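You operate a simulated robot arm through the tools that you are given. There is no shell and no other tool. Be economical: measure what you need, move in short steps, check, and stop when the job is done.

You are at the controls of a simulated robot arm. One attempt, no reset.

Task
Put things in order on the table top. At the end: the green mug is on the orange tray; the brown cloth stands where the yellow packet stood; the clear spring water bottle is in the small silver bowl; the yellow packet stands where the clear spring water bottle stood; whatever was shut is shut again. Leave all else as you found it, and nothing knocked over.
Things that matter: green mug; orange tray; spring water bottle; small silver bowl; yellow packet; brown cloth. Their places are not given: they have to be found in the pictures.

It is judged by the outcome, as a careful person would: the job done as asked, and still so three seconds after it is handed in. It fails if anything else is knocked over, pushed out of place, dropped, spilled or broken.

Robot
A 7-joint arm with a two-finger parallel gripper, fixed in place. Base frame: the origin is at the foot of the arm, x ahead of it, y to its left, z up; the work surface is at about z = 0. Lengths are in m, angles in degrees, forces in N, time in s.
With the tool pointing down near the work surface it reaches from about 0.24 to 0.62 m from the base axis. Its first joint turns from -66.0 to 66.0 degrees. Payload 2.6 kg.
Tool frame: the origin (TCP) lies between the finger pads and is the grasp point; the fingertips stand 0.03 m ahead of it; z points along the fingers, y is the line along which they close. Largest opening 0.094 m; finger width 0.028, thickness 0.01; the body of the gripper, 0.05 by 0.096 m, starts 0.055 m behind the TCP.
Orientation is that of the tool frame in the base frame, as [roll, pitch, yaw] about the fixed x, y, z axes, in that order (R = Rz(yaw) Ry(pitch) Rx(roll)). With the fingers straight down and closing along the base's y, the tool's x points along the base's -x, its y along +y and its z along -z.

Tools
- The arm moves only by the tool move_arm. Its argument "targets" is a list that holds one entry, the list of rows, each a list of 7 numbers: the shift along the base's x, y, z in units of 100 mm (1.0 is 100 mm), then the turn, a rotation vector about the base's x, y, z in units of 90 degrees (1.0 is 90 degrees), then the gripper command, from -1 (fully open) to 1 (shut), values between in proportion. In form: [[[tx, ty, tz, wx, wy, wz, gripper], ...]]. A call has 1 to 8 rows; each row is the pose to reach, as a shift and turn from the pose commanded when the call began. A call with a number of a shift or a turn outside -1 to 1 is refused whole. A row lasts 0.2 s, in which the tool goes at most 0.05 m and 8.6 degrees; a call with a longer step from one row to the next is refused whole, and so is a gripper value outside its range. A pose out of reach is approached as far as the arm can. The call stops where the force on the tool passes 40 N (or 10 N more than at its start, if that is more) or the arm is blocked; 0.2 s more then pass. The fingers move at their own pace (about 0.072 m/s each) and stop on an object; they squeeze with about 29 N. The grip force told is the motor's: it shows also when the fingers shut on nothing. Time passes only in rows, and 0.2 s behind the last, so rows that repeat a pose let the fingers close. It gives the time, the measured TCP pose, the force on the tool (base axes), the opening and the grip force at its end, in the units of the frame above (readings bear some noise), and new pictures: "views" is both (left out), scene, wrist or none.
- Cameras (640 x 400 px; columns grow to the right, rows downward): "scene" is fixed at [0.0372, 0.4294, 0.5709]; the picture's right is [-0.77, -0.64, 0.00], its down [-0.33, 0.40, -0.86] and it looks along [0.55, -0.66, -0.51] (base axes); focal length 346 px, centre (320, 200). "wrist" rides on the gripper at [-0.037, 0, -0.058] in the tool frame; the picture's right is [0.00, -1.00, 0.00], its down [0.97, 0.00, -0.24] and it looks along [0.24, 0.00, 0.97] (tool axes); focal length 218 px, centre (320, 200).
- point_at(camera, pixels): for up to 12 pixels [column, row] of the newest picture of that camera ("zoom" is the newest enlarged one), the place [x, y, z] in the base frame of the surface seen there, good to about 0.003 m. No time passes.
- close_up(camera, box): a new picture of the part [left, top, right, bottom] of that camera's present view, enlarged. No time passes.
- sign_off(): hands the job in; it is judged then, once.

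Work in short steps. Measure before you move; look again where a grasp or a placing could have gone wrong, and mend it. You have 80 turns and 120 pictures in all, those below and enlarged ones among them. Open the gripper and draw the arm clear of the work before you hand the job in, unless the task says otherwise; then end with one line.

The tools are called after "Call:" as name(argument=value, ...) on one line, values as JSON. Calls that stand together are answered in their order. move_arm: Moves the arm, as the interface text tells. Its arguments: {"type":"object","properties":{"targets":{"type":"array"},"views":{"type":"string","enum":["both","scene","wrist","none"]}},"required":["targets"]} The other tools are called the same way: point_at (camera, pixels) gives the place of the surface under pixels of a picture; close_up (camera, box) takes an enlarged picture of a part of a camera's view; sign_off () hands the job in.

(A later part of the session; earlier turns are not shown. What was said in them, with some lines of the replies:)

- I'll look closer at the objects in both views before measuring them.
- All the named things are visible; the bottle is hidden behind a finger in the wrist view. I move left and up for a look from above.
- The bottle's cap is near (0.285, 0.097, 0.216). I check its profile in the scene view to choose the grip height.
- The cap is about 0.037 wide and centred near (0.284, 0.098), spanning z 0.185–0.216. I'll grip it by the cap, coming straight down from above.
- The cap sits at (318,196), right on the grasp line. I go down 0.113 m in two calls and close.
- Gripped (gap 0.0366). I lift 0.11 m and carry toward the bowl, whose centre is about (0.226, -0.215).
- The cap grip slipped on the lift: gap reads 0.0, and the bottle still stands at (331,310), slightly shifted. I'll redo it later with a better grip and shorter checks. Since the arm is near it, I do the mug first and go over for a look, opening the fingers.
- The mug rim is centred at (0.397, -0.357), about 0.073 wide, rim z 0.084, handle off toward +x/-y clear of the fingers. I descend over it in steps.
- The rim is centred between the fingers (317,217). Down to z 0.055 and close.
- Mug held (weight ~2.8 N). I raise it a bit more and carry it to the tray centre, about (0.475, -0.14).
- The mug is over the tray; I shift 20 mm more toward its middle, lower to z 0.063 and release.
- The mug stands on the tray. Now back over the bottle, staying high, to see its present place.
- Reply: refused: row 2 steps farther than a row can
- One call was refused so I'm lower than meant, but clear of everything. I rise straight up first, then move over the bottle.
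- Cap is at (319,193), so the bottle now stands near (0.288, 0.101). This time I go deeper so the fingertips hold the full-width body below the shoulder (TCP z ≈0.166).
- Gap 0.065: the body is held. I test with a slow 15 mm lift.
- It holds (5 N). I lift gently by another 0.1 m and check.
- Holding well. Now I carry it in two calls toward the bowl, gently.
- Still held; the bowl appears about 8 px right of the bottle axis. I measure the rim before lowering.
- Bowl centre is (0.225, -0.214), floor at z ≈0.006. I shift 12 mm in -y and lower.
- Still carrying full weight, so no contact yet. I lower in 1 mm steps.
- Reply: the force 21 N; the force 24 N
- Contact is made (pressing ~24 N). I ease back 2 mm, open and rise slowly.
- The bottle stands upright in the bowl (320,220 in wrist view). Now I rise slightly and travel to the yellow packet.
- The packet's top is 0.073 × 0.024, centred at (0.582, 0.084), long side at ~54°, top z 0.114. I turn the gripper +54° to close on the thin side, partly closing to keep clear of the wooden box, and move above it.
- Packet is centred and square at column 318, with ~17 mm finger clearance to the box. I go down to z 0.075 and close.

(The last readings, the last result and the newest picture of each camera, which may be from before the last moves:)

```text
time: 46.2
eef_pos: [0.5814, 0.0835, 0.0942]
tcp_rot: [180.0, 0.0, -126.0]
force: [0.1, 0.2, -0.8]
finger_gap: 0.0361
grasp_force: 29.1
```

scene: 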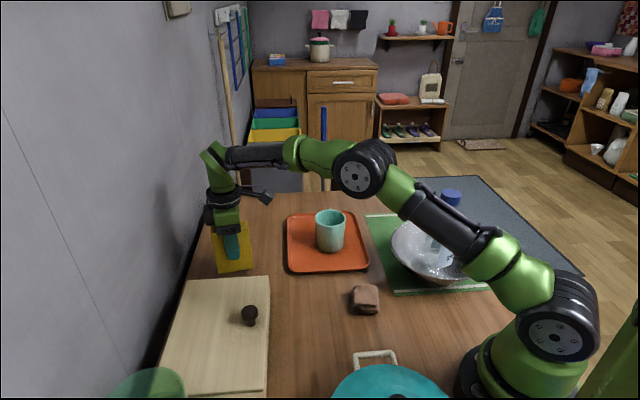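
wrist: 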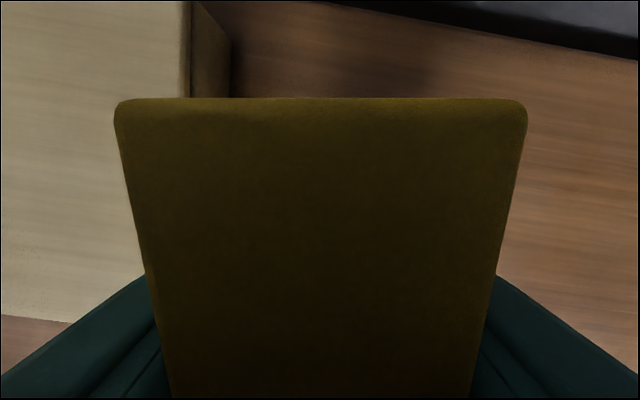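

Held (gap 0.036, packet off the table). I lift to clear the box and carry it toward the bottle's old place (0.284, 0.0975).

Call:
move_arm(targets=[[[0, 0, 0.3, 0, 0, 0, 1], [0, 0, 0.6, 0, 0, 0, 1], [0, 0, 0.9, 0, 0, 0, 1], [-0.3, -0.1, 0.9, 0, 0, 0, 1], [-0.6, -0.2, 0.9, 0, 0, 0, 1], [-0.9, -0.3, 0.9, 0, 0, 0, 1], [-1.0, -0.3, 0.9, 0, 0, 0, 1]]], views="scene")

Call:
move_arm(targets=[[[-0.3, 0, 0, 0, 0, 0, 1], [-0.6, 0, 0, 0, 0, 0, 1], [-0.9, 0.1, 0, 0, 0, 0, 1], [-1.0, 0.15, 0, 0, 0, 0, 1]]], views="none")

Call:
move_arm(targets=[[[-0.3, 0.1, 0, 0, 0, 0, 1], [-0.6, 0.2, 0, 0, 0, 0, 1], [-0.9, 0.29, 0, 0, 0, 0, 1], [-0.975, 0.29, 0, 0, 0, 0, 1], [-0.975, 0.29, 0, 0, 0, 0, 1]]], views="both")

```text
time: 47.8
eef_pos: [0.4829, 0.0557, 0.1839]
tcp_rot: [179.9, 0.0, -126.0]
force: [0.2, 0.3, -0.2]
finger_gap: 0.0359
grasp_force: 28.9
```

scene: 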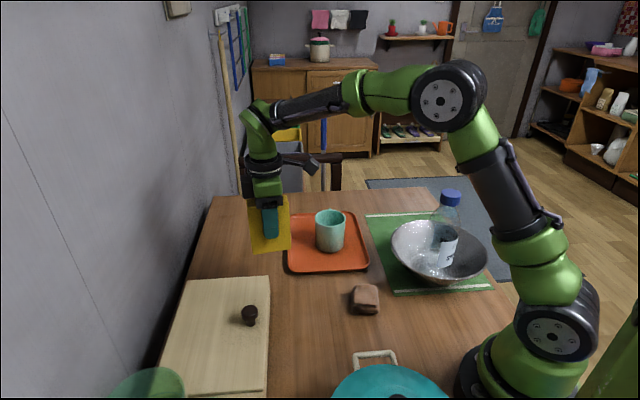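

```text
time: 48.8
eef_pos: [0.3832, 0.069, 0.1836]
tcp_rot: [179.9, 0.0, -126.0]
force: [0.3, 0.8, -0.9]
finger_gap: 0.0358
grasp_force: 29.0
```

```text
time: 50.0
eef_pos: [0.286, 0.0981, 0.1816]
tcp_rot: [180.0, 0.0, -126.0]
force: [-0.4, 0.1, -1.2]
finger_gap: 0.0359
grasp_force: 28.8
```

scene: 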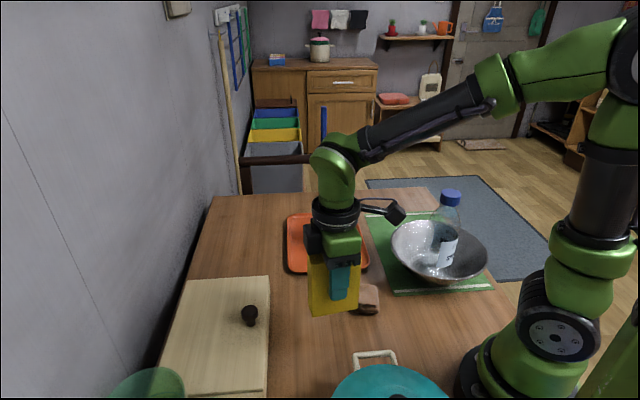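
wrist: 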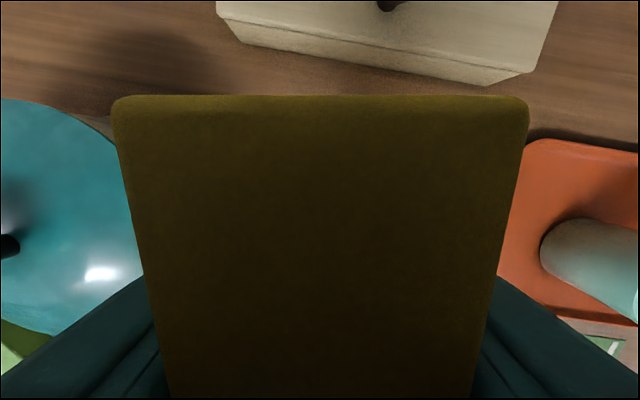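

Held and above the old bottle spot. I lower until it stands (TCP z ≈0.075).

Call:
move_arm(targets=[[[0, 0, -0.3, 0, 0, 0, 1], [0, 0, -0.6, 0, 0, 0, 1], [0, 0, -0.85, 0, 0, 0, 1], [0, 0, -0.98, 0, 0, 0, 1], [0, 0, -0.98, 0, 0, 0, 1]]], views="none")

Call:
move_arm(targets=[[[0, 0, -0.04, 0, 0, 0, 1], [0, 0, -0.08, 0, 0, 0, 1], [0, 0, -0.08, 0, 0, 0, 1]]], views="scene")

```text
time: 51.2
eef_pos: [0.2839, 0.0961, 0.0861]
tcp_rot: [179.9, 0.0, -126.0]
force: [-0.1, -0.2, 0.1]
finger_gap: 0.0359
grasp_force: 29.5
```

```text
time: 52.0
eef_pos: [0.2856, 0.0962, 0.0775]
tcp_rot: [179.9, 0.0, -126.0]
force: [0.0, -0.1, -1.2]
finger_gap: 0.0356
grasp_force: 28.6
```

scene: 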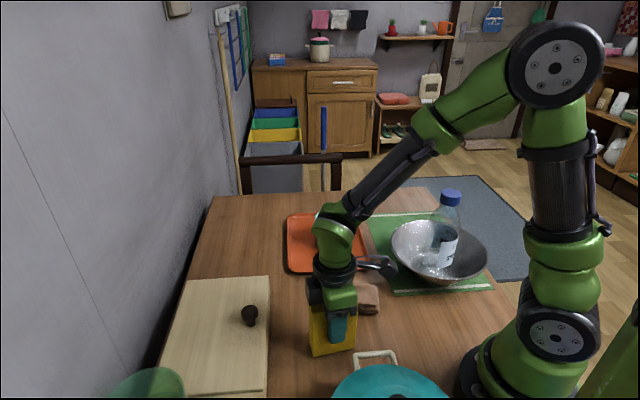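

Nearly down; I lower 1 mm at a time to contact.

Call:
move_arm(targets=[[[0, 0, -0.01, 0, 0, 0, 1], [0, 0, -0.02, 0, 0, 0, 1], [0, 0, -0.03, 0, 0, 0, 1], [0, 0, -0.03, 0, 0, 0, 1]]], views="none")

```text
time: 53.0
eef_pos: [0.2854, 0.0961, 0.0742]
tcp_rot: [180.0, -0.1, -126.0]
force: [0.5, -0.1, -1.0]
finger_gap: 0.0355
grasp_force: 28.7
```

Call:
move_arm(targets=[[[0, 0, -0.01, 0, 0, 0, 1], [0, 0, -0.015, 0, 0, 0, 1], [0, 0, -0.015, 0, 0, 0, 1]]], views="none")

```text
time: 53.8
eef_pos: [0.2848, 0.0958, 0.0742]
tcp_rot: [-180.0, 0.0, -126.0]
force: [0.1, 0.1, -0.8]
finger_gap: 0.0357
grasp_force: 29.2
```

It's within a millimetre or so of the table (same TCP height as at pick-up). I release, with a limited opening, and rise.

Call:
move_arm(targets=[[[0, 0, 0, 0, 0, 0, 0.1], [0, 0, 0, 0, 0, 0, -0.2], [0, 0, 0, 0, 0, 0, -0.2], [0, 0, 0.3, 0, 0, 0, -0.2], [0, 0, 0.65, 0, 0, 0, -0.2], [0, 0, 1.0, 0, 0, 0, -0.2]]], views="both")

```text
time: 55.2
eef_pos: [0.2848, 0.097, 0.1733]
tcp_rot: [180.0, -0.1, -126.0]
force: [0.0, 0.4, 0.2]
finger_gap: 0.0563
grasp_force: 0.2
```

scene: 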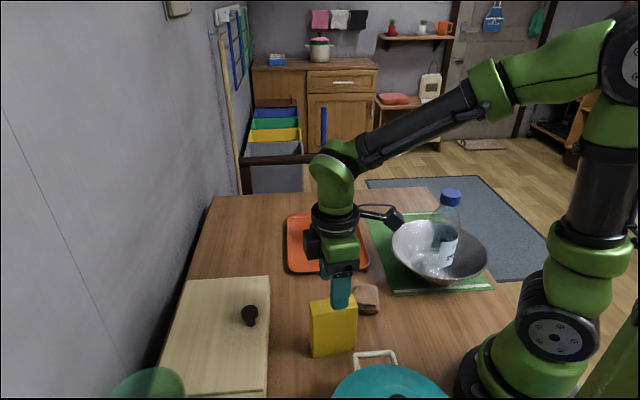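
wrist: 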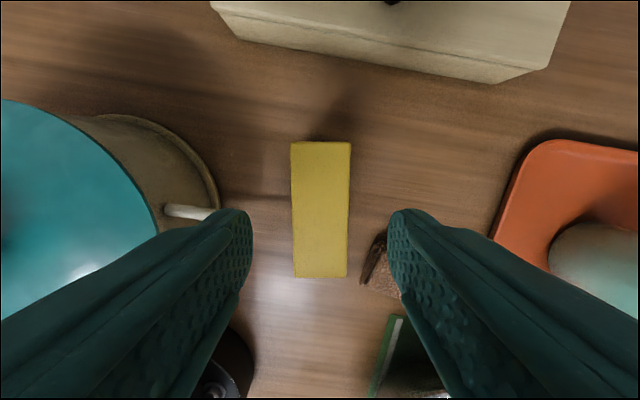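

The packet stands where the bottle was. I rise and move to the cloth for a look, opening fully.

Call:
move_arm(targets=[[[0, 0, 0.4, 0, 0, 0, -0.2], [0, -0.4, 0.5, 0, 0, 0, -0.2], [0, -0.8, 0.5, 0, 0, 0, -1], [0, -1.0, 0.5, 0, 0, 0, -1]]], views="none")

Call:
move_arm(targets=[[[0, -0.35, 0, 0, 0, 0, -1], [0, -0.35, 0, 0, 0, 0, -1]]], views="wrist")

```text
time: 56.2
eef_pos: [0.2846, -0.0026, 0.2229]
tcp_rot: [-180.0, 0.0, -125.9]
force: [-0.4, 0.8, 0.0]
finger_gap: 0.0941
grasp_force: 0.2
```

```text
time: 56.8
eef_pos: [0.2838, -0.0375, 0.2234]
tcp_rot: [180.0, 0.0, -126.0]
force: [-0.3, 0.0, 0.4]
finger_gap: 0.094
grasp_force: 0.1
```

wrist: 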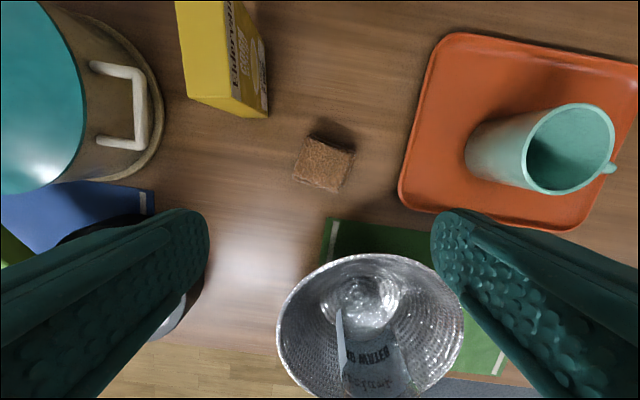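

Call:
close_up(camera="wrist", box=[280, 115, 370, 205])

Call:
point_at(camera="wrist", pixels=[[305, 136], [353, 150], [340, 190], [294, 180], [324, 164], [347, 170], [340, 165], [310, 160]])

```text
4.44 times, centred on (325, 160) of wrist
```

zoom: 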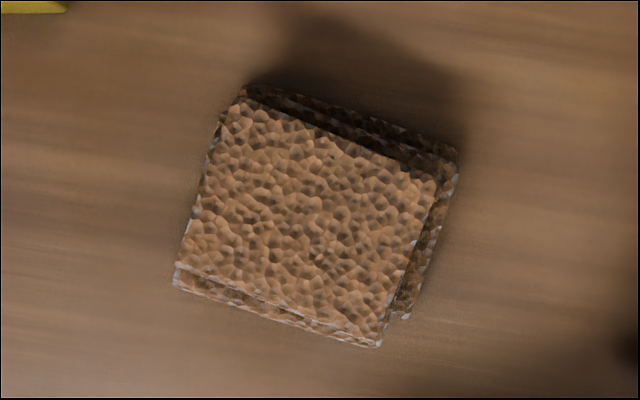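

```text
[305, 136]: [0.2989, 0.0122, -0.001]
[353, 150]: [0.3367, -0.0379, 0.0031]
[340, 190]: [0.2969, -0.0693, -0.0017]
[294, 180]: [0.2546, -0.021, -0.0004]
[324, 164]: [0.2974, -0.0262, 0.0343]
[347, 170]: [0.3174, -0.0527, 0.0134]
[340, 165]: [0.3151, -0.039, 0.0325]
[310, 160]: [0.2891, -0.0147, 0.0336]
```

The cloth is a ~0.05 square, 0.034 high, centred at (0.298, -0.027), edges ~19° clockwise of the gripper. I turn -18.5°, centre over it and descend.

Call:
move_arm(targets=[[[0.05, 0.03, -0.2, 0, 0, -0.07, -1], [0.1, 0.06, -0.5, 0, 0, -0.14, -1], [0.15, 0.1, -0.8, 0, 0, -0.205, -1], [0.15, 0.1, -1.0, 0, 0, -0.205, -1]]], views="wrist")

```text
time: 57.8
eef_pos: [0.2996, -0.0295, 0.1236]
tcp_rot: [-179.9, 0.1, -144.6]
force: [0.5, -0.2, 0.5]
finger_gap: 0.0939
grasp_force: 0.0
```

wrist: 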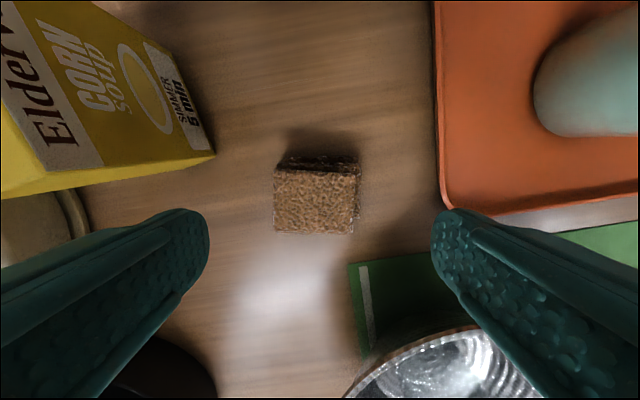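

Square and centred at (316,200). Down to z 0.036 and close, then a small test lift.

Call:
move_arm(targets=[[[0, 0, -0.35, 0, 0, 0, -0.7], [0, 0, -0.7, 0, 0, 0, -0.7], [0, 0, -0.87, 0, 0, 0, -0.7], [0, 0, -0.87, 0, 0, 0, 1], [0, 0, -0.87, 0, 0, 0, 1], [0, 0, -0.87, 0, 0, 0, 1], [0, 0, -0.87, 0, 0, 0, 1]]], views="none")

Call:
move_arm(targets=[[[0, 0, 0.05, 0, 0, 0, 1], [0, 0, 0.15, 0, 0, 0, 1], [0, 0, 0.3, 0, 0, 0, 1], [0, 0, 0.3, 0, 0, 0, 1]]], views="both")

```text
time: 59.4
eef_pos: [0.301, -0.029, 0.0357]
tcp_rot: [-179.9, -0.1, -144.5]
force: [0.4, -0.3, 0.5]
finger_gap: 0.0659
grasp_force: 29.3
```

```text
time: 60.4
eef_pos: [0.3, -0.0283, 0.0664]
tcp_rot: [-179.9, -0.1, -144.4]
force: [-0.1, -0.3, -0.7]
finger_gap: 0.0659
grasp_force: 29.0
```

scene: 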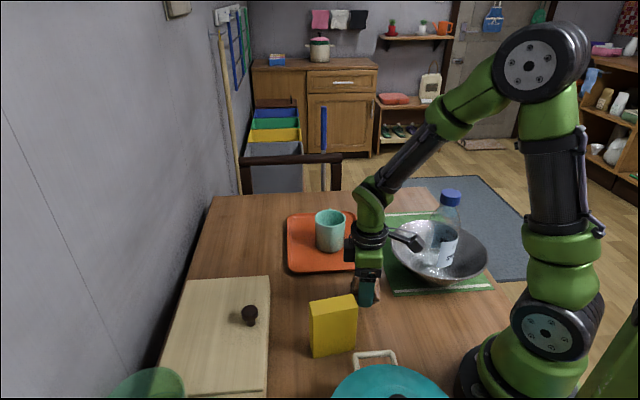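
wrist: 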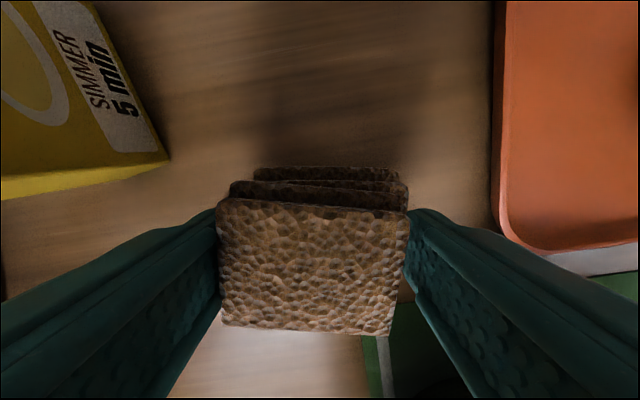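

Cloth held whole. I lift it and carry it to the packet's old spot (0.583, 0.083).

Call:
move_arm(targets=[[[0, 0, 0.3, 0, 0, 0, 1], [0, 0, 0.6, 0, 0, 0, 1], [0.3, 0.1, 0.7, 0, 0, 0, 1], [0.6, 0.2, 0.7, 0, 0, 0, 1], [0.9, 0.3, 0.7, 0, 0, 0, 1], [1.0, 0.3, 0.7, 0, 0, 0, 1]]], views="none")

Call:
move_arm(targets=[[[0.3, 0.1, 0, 0, 0, 0, 1], [0.6, 0.2, 0, 0, 0, 0, 1], [0.9, 0.3, 0, 0, 0, 0, 1], [1.0, 0.4, 0, 0, 0, 0, 1]]], views="none")

Call:
move_arm(targets=[[[0.3, 0.15, 0, 0, 0, 0, 1], [0.6, 0.3, 0, 0, 0, 0, 1], [0.83, 0.41, 0, 0, 0, 0, 1], [0.83, 0.41, 0, 0, 0, 0, 1]]], views="both")

```text
time: 61.8
eef_pos: [0.3988, 0.0014, 0.1352]
tcp_rot: [-180.0, -0.1, -144.4]
force: [0.1, 0.7, -0.4]
finger_gap: 0.0654
grasp_force: 28.3
```

```text
time: 62.8
eef_pos: [0.4986, 0.0416, 0.1356]
tcp_rot: [-179.9, 0.0, -144.5]
force: [-0.5, -0.3, 0.5]
finger_gap: 0.0656
grasp_force: 28.2
```

```text
time: 63.8
eef_pos: [0.5831, 0.0836, 0.1344]
tcp_rot: [179.9, 0.1, -144.3]
force: [-0.7, 0.3, 0.0]
finger_gap: 0.0657
grasp_force: 29.1
```

scene: 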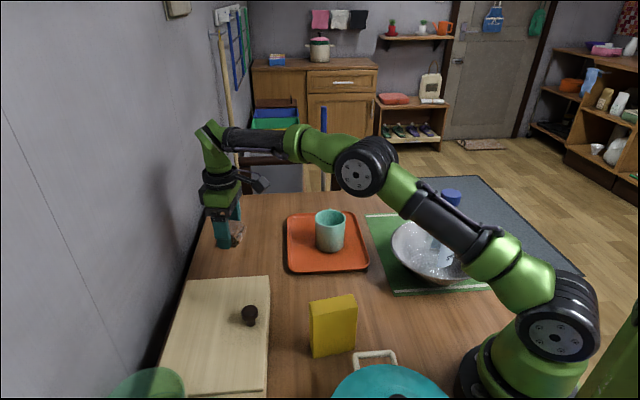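
wrist: 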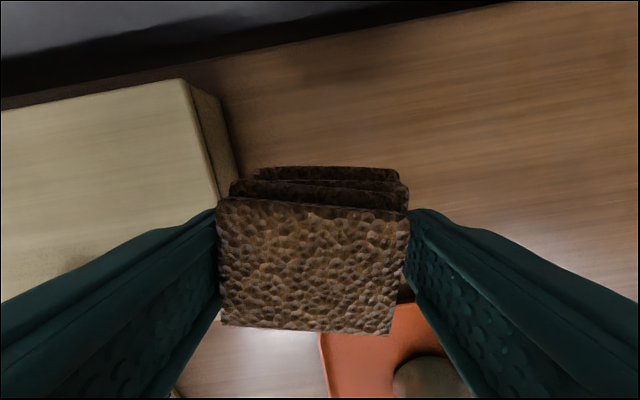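

I check the box edge against the left finger's path before lowering.

Call:
point_at(camera="wrist", pixels=[[190, 95], [212, 180], [182, 84], [232, 165], [225, 110], [216, 195]])

```text
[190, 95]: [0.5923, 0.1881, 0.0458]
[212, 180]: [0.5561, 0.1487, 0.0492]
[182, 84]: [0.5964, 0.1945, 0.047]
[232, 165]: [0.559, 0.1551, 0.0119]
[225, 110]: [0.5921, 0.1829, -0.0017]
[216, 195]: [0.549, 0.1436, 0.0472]
```

Box face is ~0.066 from the centre; the finger needs at most 0.052, so it's clear. I lower to the pick-up height (TCP z ≈0.037).

Call:
move_arm(targets=[[[0, 0, -0.3, 0, 0, 0, 1], [0, 0, -0.6, 0, 0, 0, 1], [0, 0, -0.85, 0, 0, 0, 1], [0, 0, -0.94, 0, 0, 0, 1], [0, 0, -0.97, 0, 0, 0, 1], [0, 0, -0.98, 0, 0, 0, 1], [0, 0, -0.98, 0, 0, 0, 1]]], views="none")

Call:
move_arm(targets=[[[0, 0, 0, 0, 0, 0, -0.7], [0, 0, 0, 0, 0, 0, -0.7], [0, 0, 0.3, 0, 0, 0, -0.7], [0, 0, 0.7, 0, 0, 0, -0.7], [0, 0, 1.0, 0, 0, 0, -0.7]]], views="both")

```text
time: 65.4
eef_pos: [0.5821, 0.0839, 0.0378]
tcp_rot: [-180.0, 0.0, -144.3]
force: [0.1, 0.7, -0.6]
finger_gap: 0.0658
grasp_force: 28.8
```

```text
time: 66.6
eef_pos: [0.5833, 0.0845, 0.139]
tcp_rot: [180.0, 0.1, -144.4]
force: [1.1, -0.7, 0.5]
finger_gap: 0.0797
grasp_force: 0.1
```

scene: 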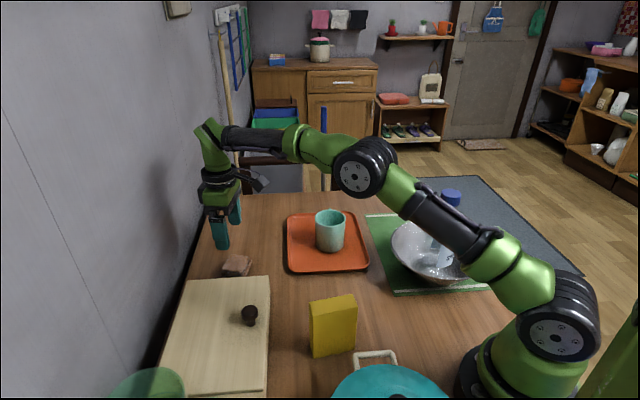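
wrist: 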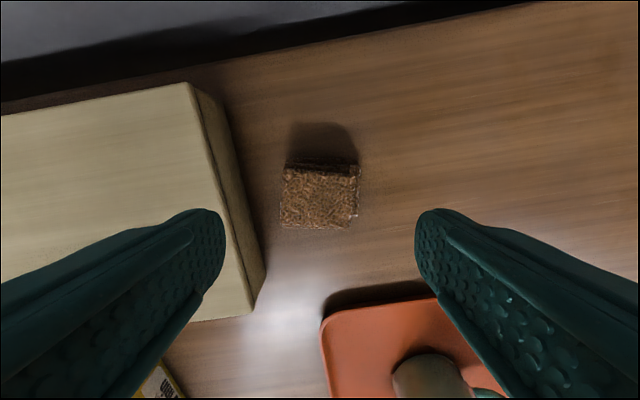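

The cloth lies at the packet's old spot. I raise the arm clear, opening fully, and take a last look at everything.

Call:
move_arm(targets=[[[0, 0, 0.4, 0, 0, 0, -1], [0, 0, 0.8, 0, 0, 0, -1], [-0.3, -0.25, 1.0, 0, 0, 0, -1], [-0.6, -0.5, 1.0, 0, 0, 0, -1], [-0.9, -0.75, 1.0, 0, 0, 0, -1]]], views="none")

Call:
move_arm(targets=[[[-0.1, -0.2, 0.4, 0, 0, 0, -1], [-0.3, -0.5, 0.6, 0, 0, 0, -1], [-0.5, -0.8, 0.8, 0, 0, 0, -1], [-0.6, -1.0, 0.9, 0, 0, 0, -1]]], views="both")

Call:
close_up(camera="scene", box=[100, 180, 500, 400])

```text
time: 67.8
eef_pos: [0.4916, 0.0069, 0.2395]
tcp_rot: [180.0, 0.1, -144.3]
force: [0.7, 0.0, -0.4]
finger_gap: 0.0939
grasp_force: 0.1
```

```text
time: 68.8
eef_pos: [0.4328, -0.0899, 0.3278]
tcp_rot: [179.9, -0.1, -144.4]
force: [-0.6, -0.2, -0.2]
finger_gap: 0.0939
grasp_force: 0.1
```

scene: 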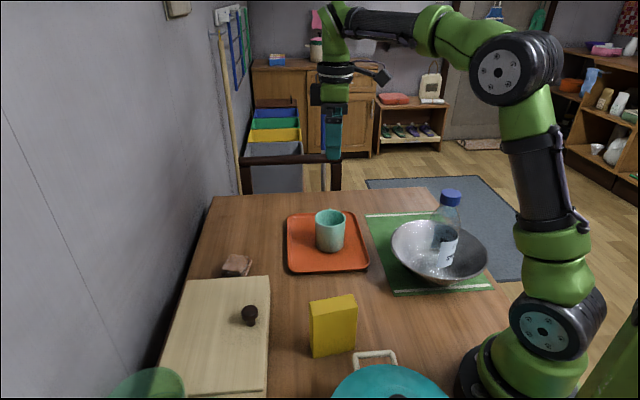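
wrist: 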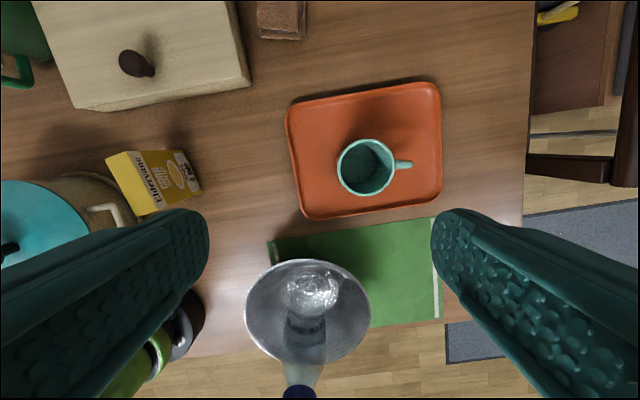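

```text
1.60 times, centred on (300, 290) of scene
```

zoom: 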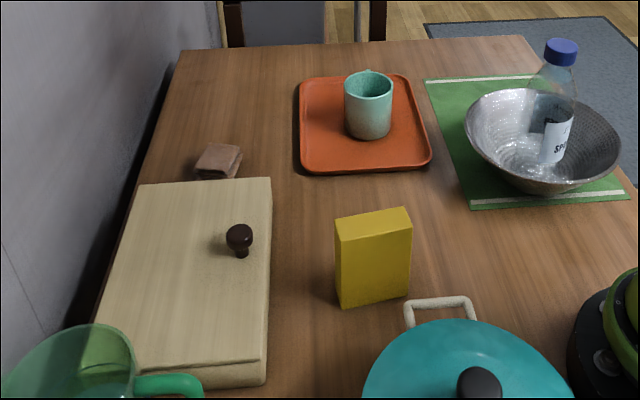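

All four items are in place: the bottle is upright in the bowl, the mug on the tray, and the packet and cloth at their swapped spots. The box and pot are still shut and the arm is clear, so I hand in.

Call:
sign_off()

```text
The job is handed in.
```

The job is handed in: the green mug is on the orange tray, the spring water bottle is upright in the silver bowl, the yellow packet stands where the bottle was, and the brown cloth is where the packet was. My first grip on the bottle slipped, but it stayed standing; nothing was knocked over, and nothing that was shut had to be opened.
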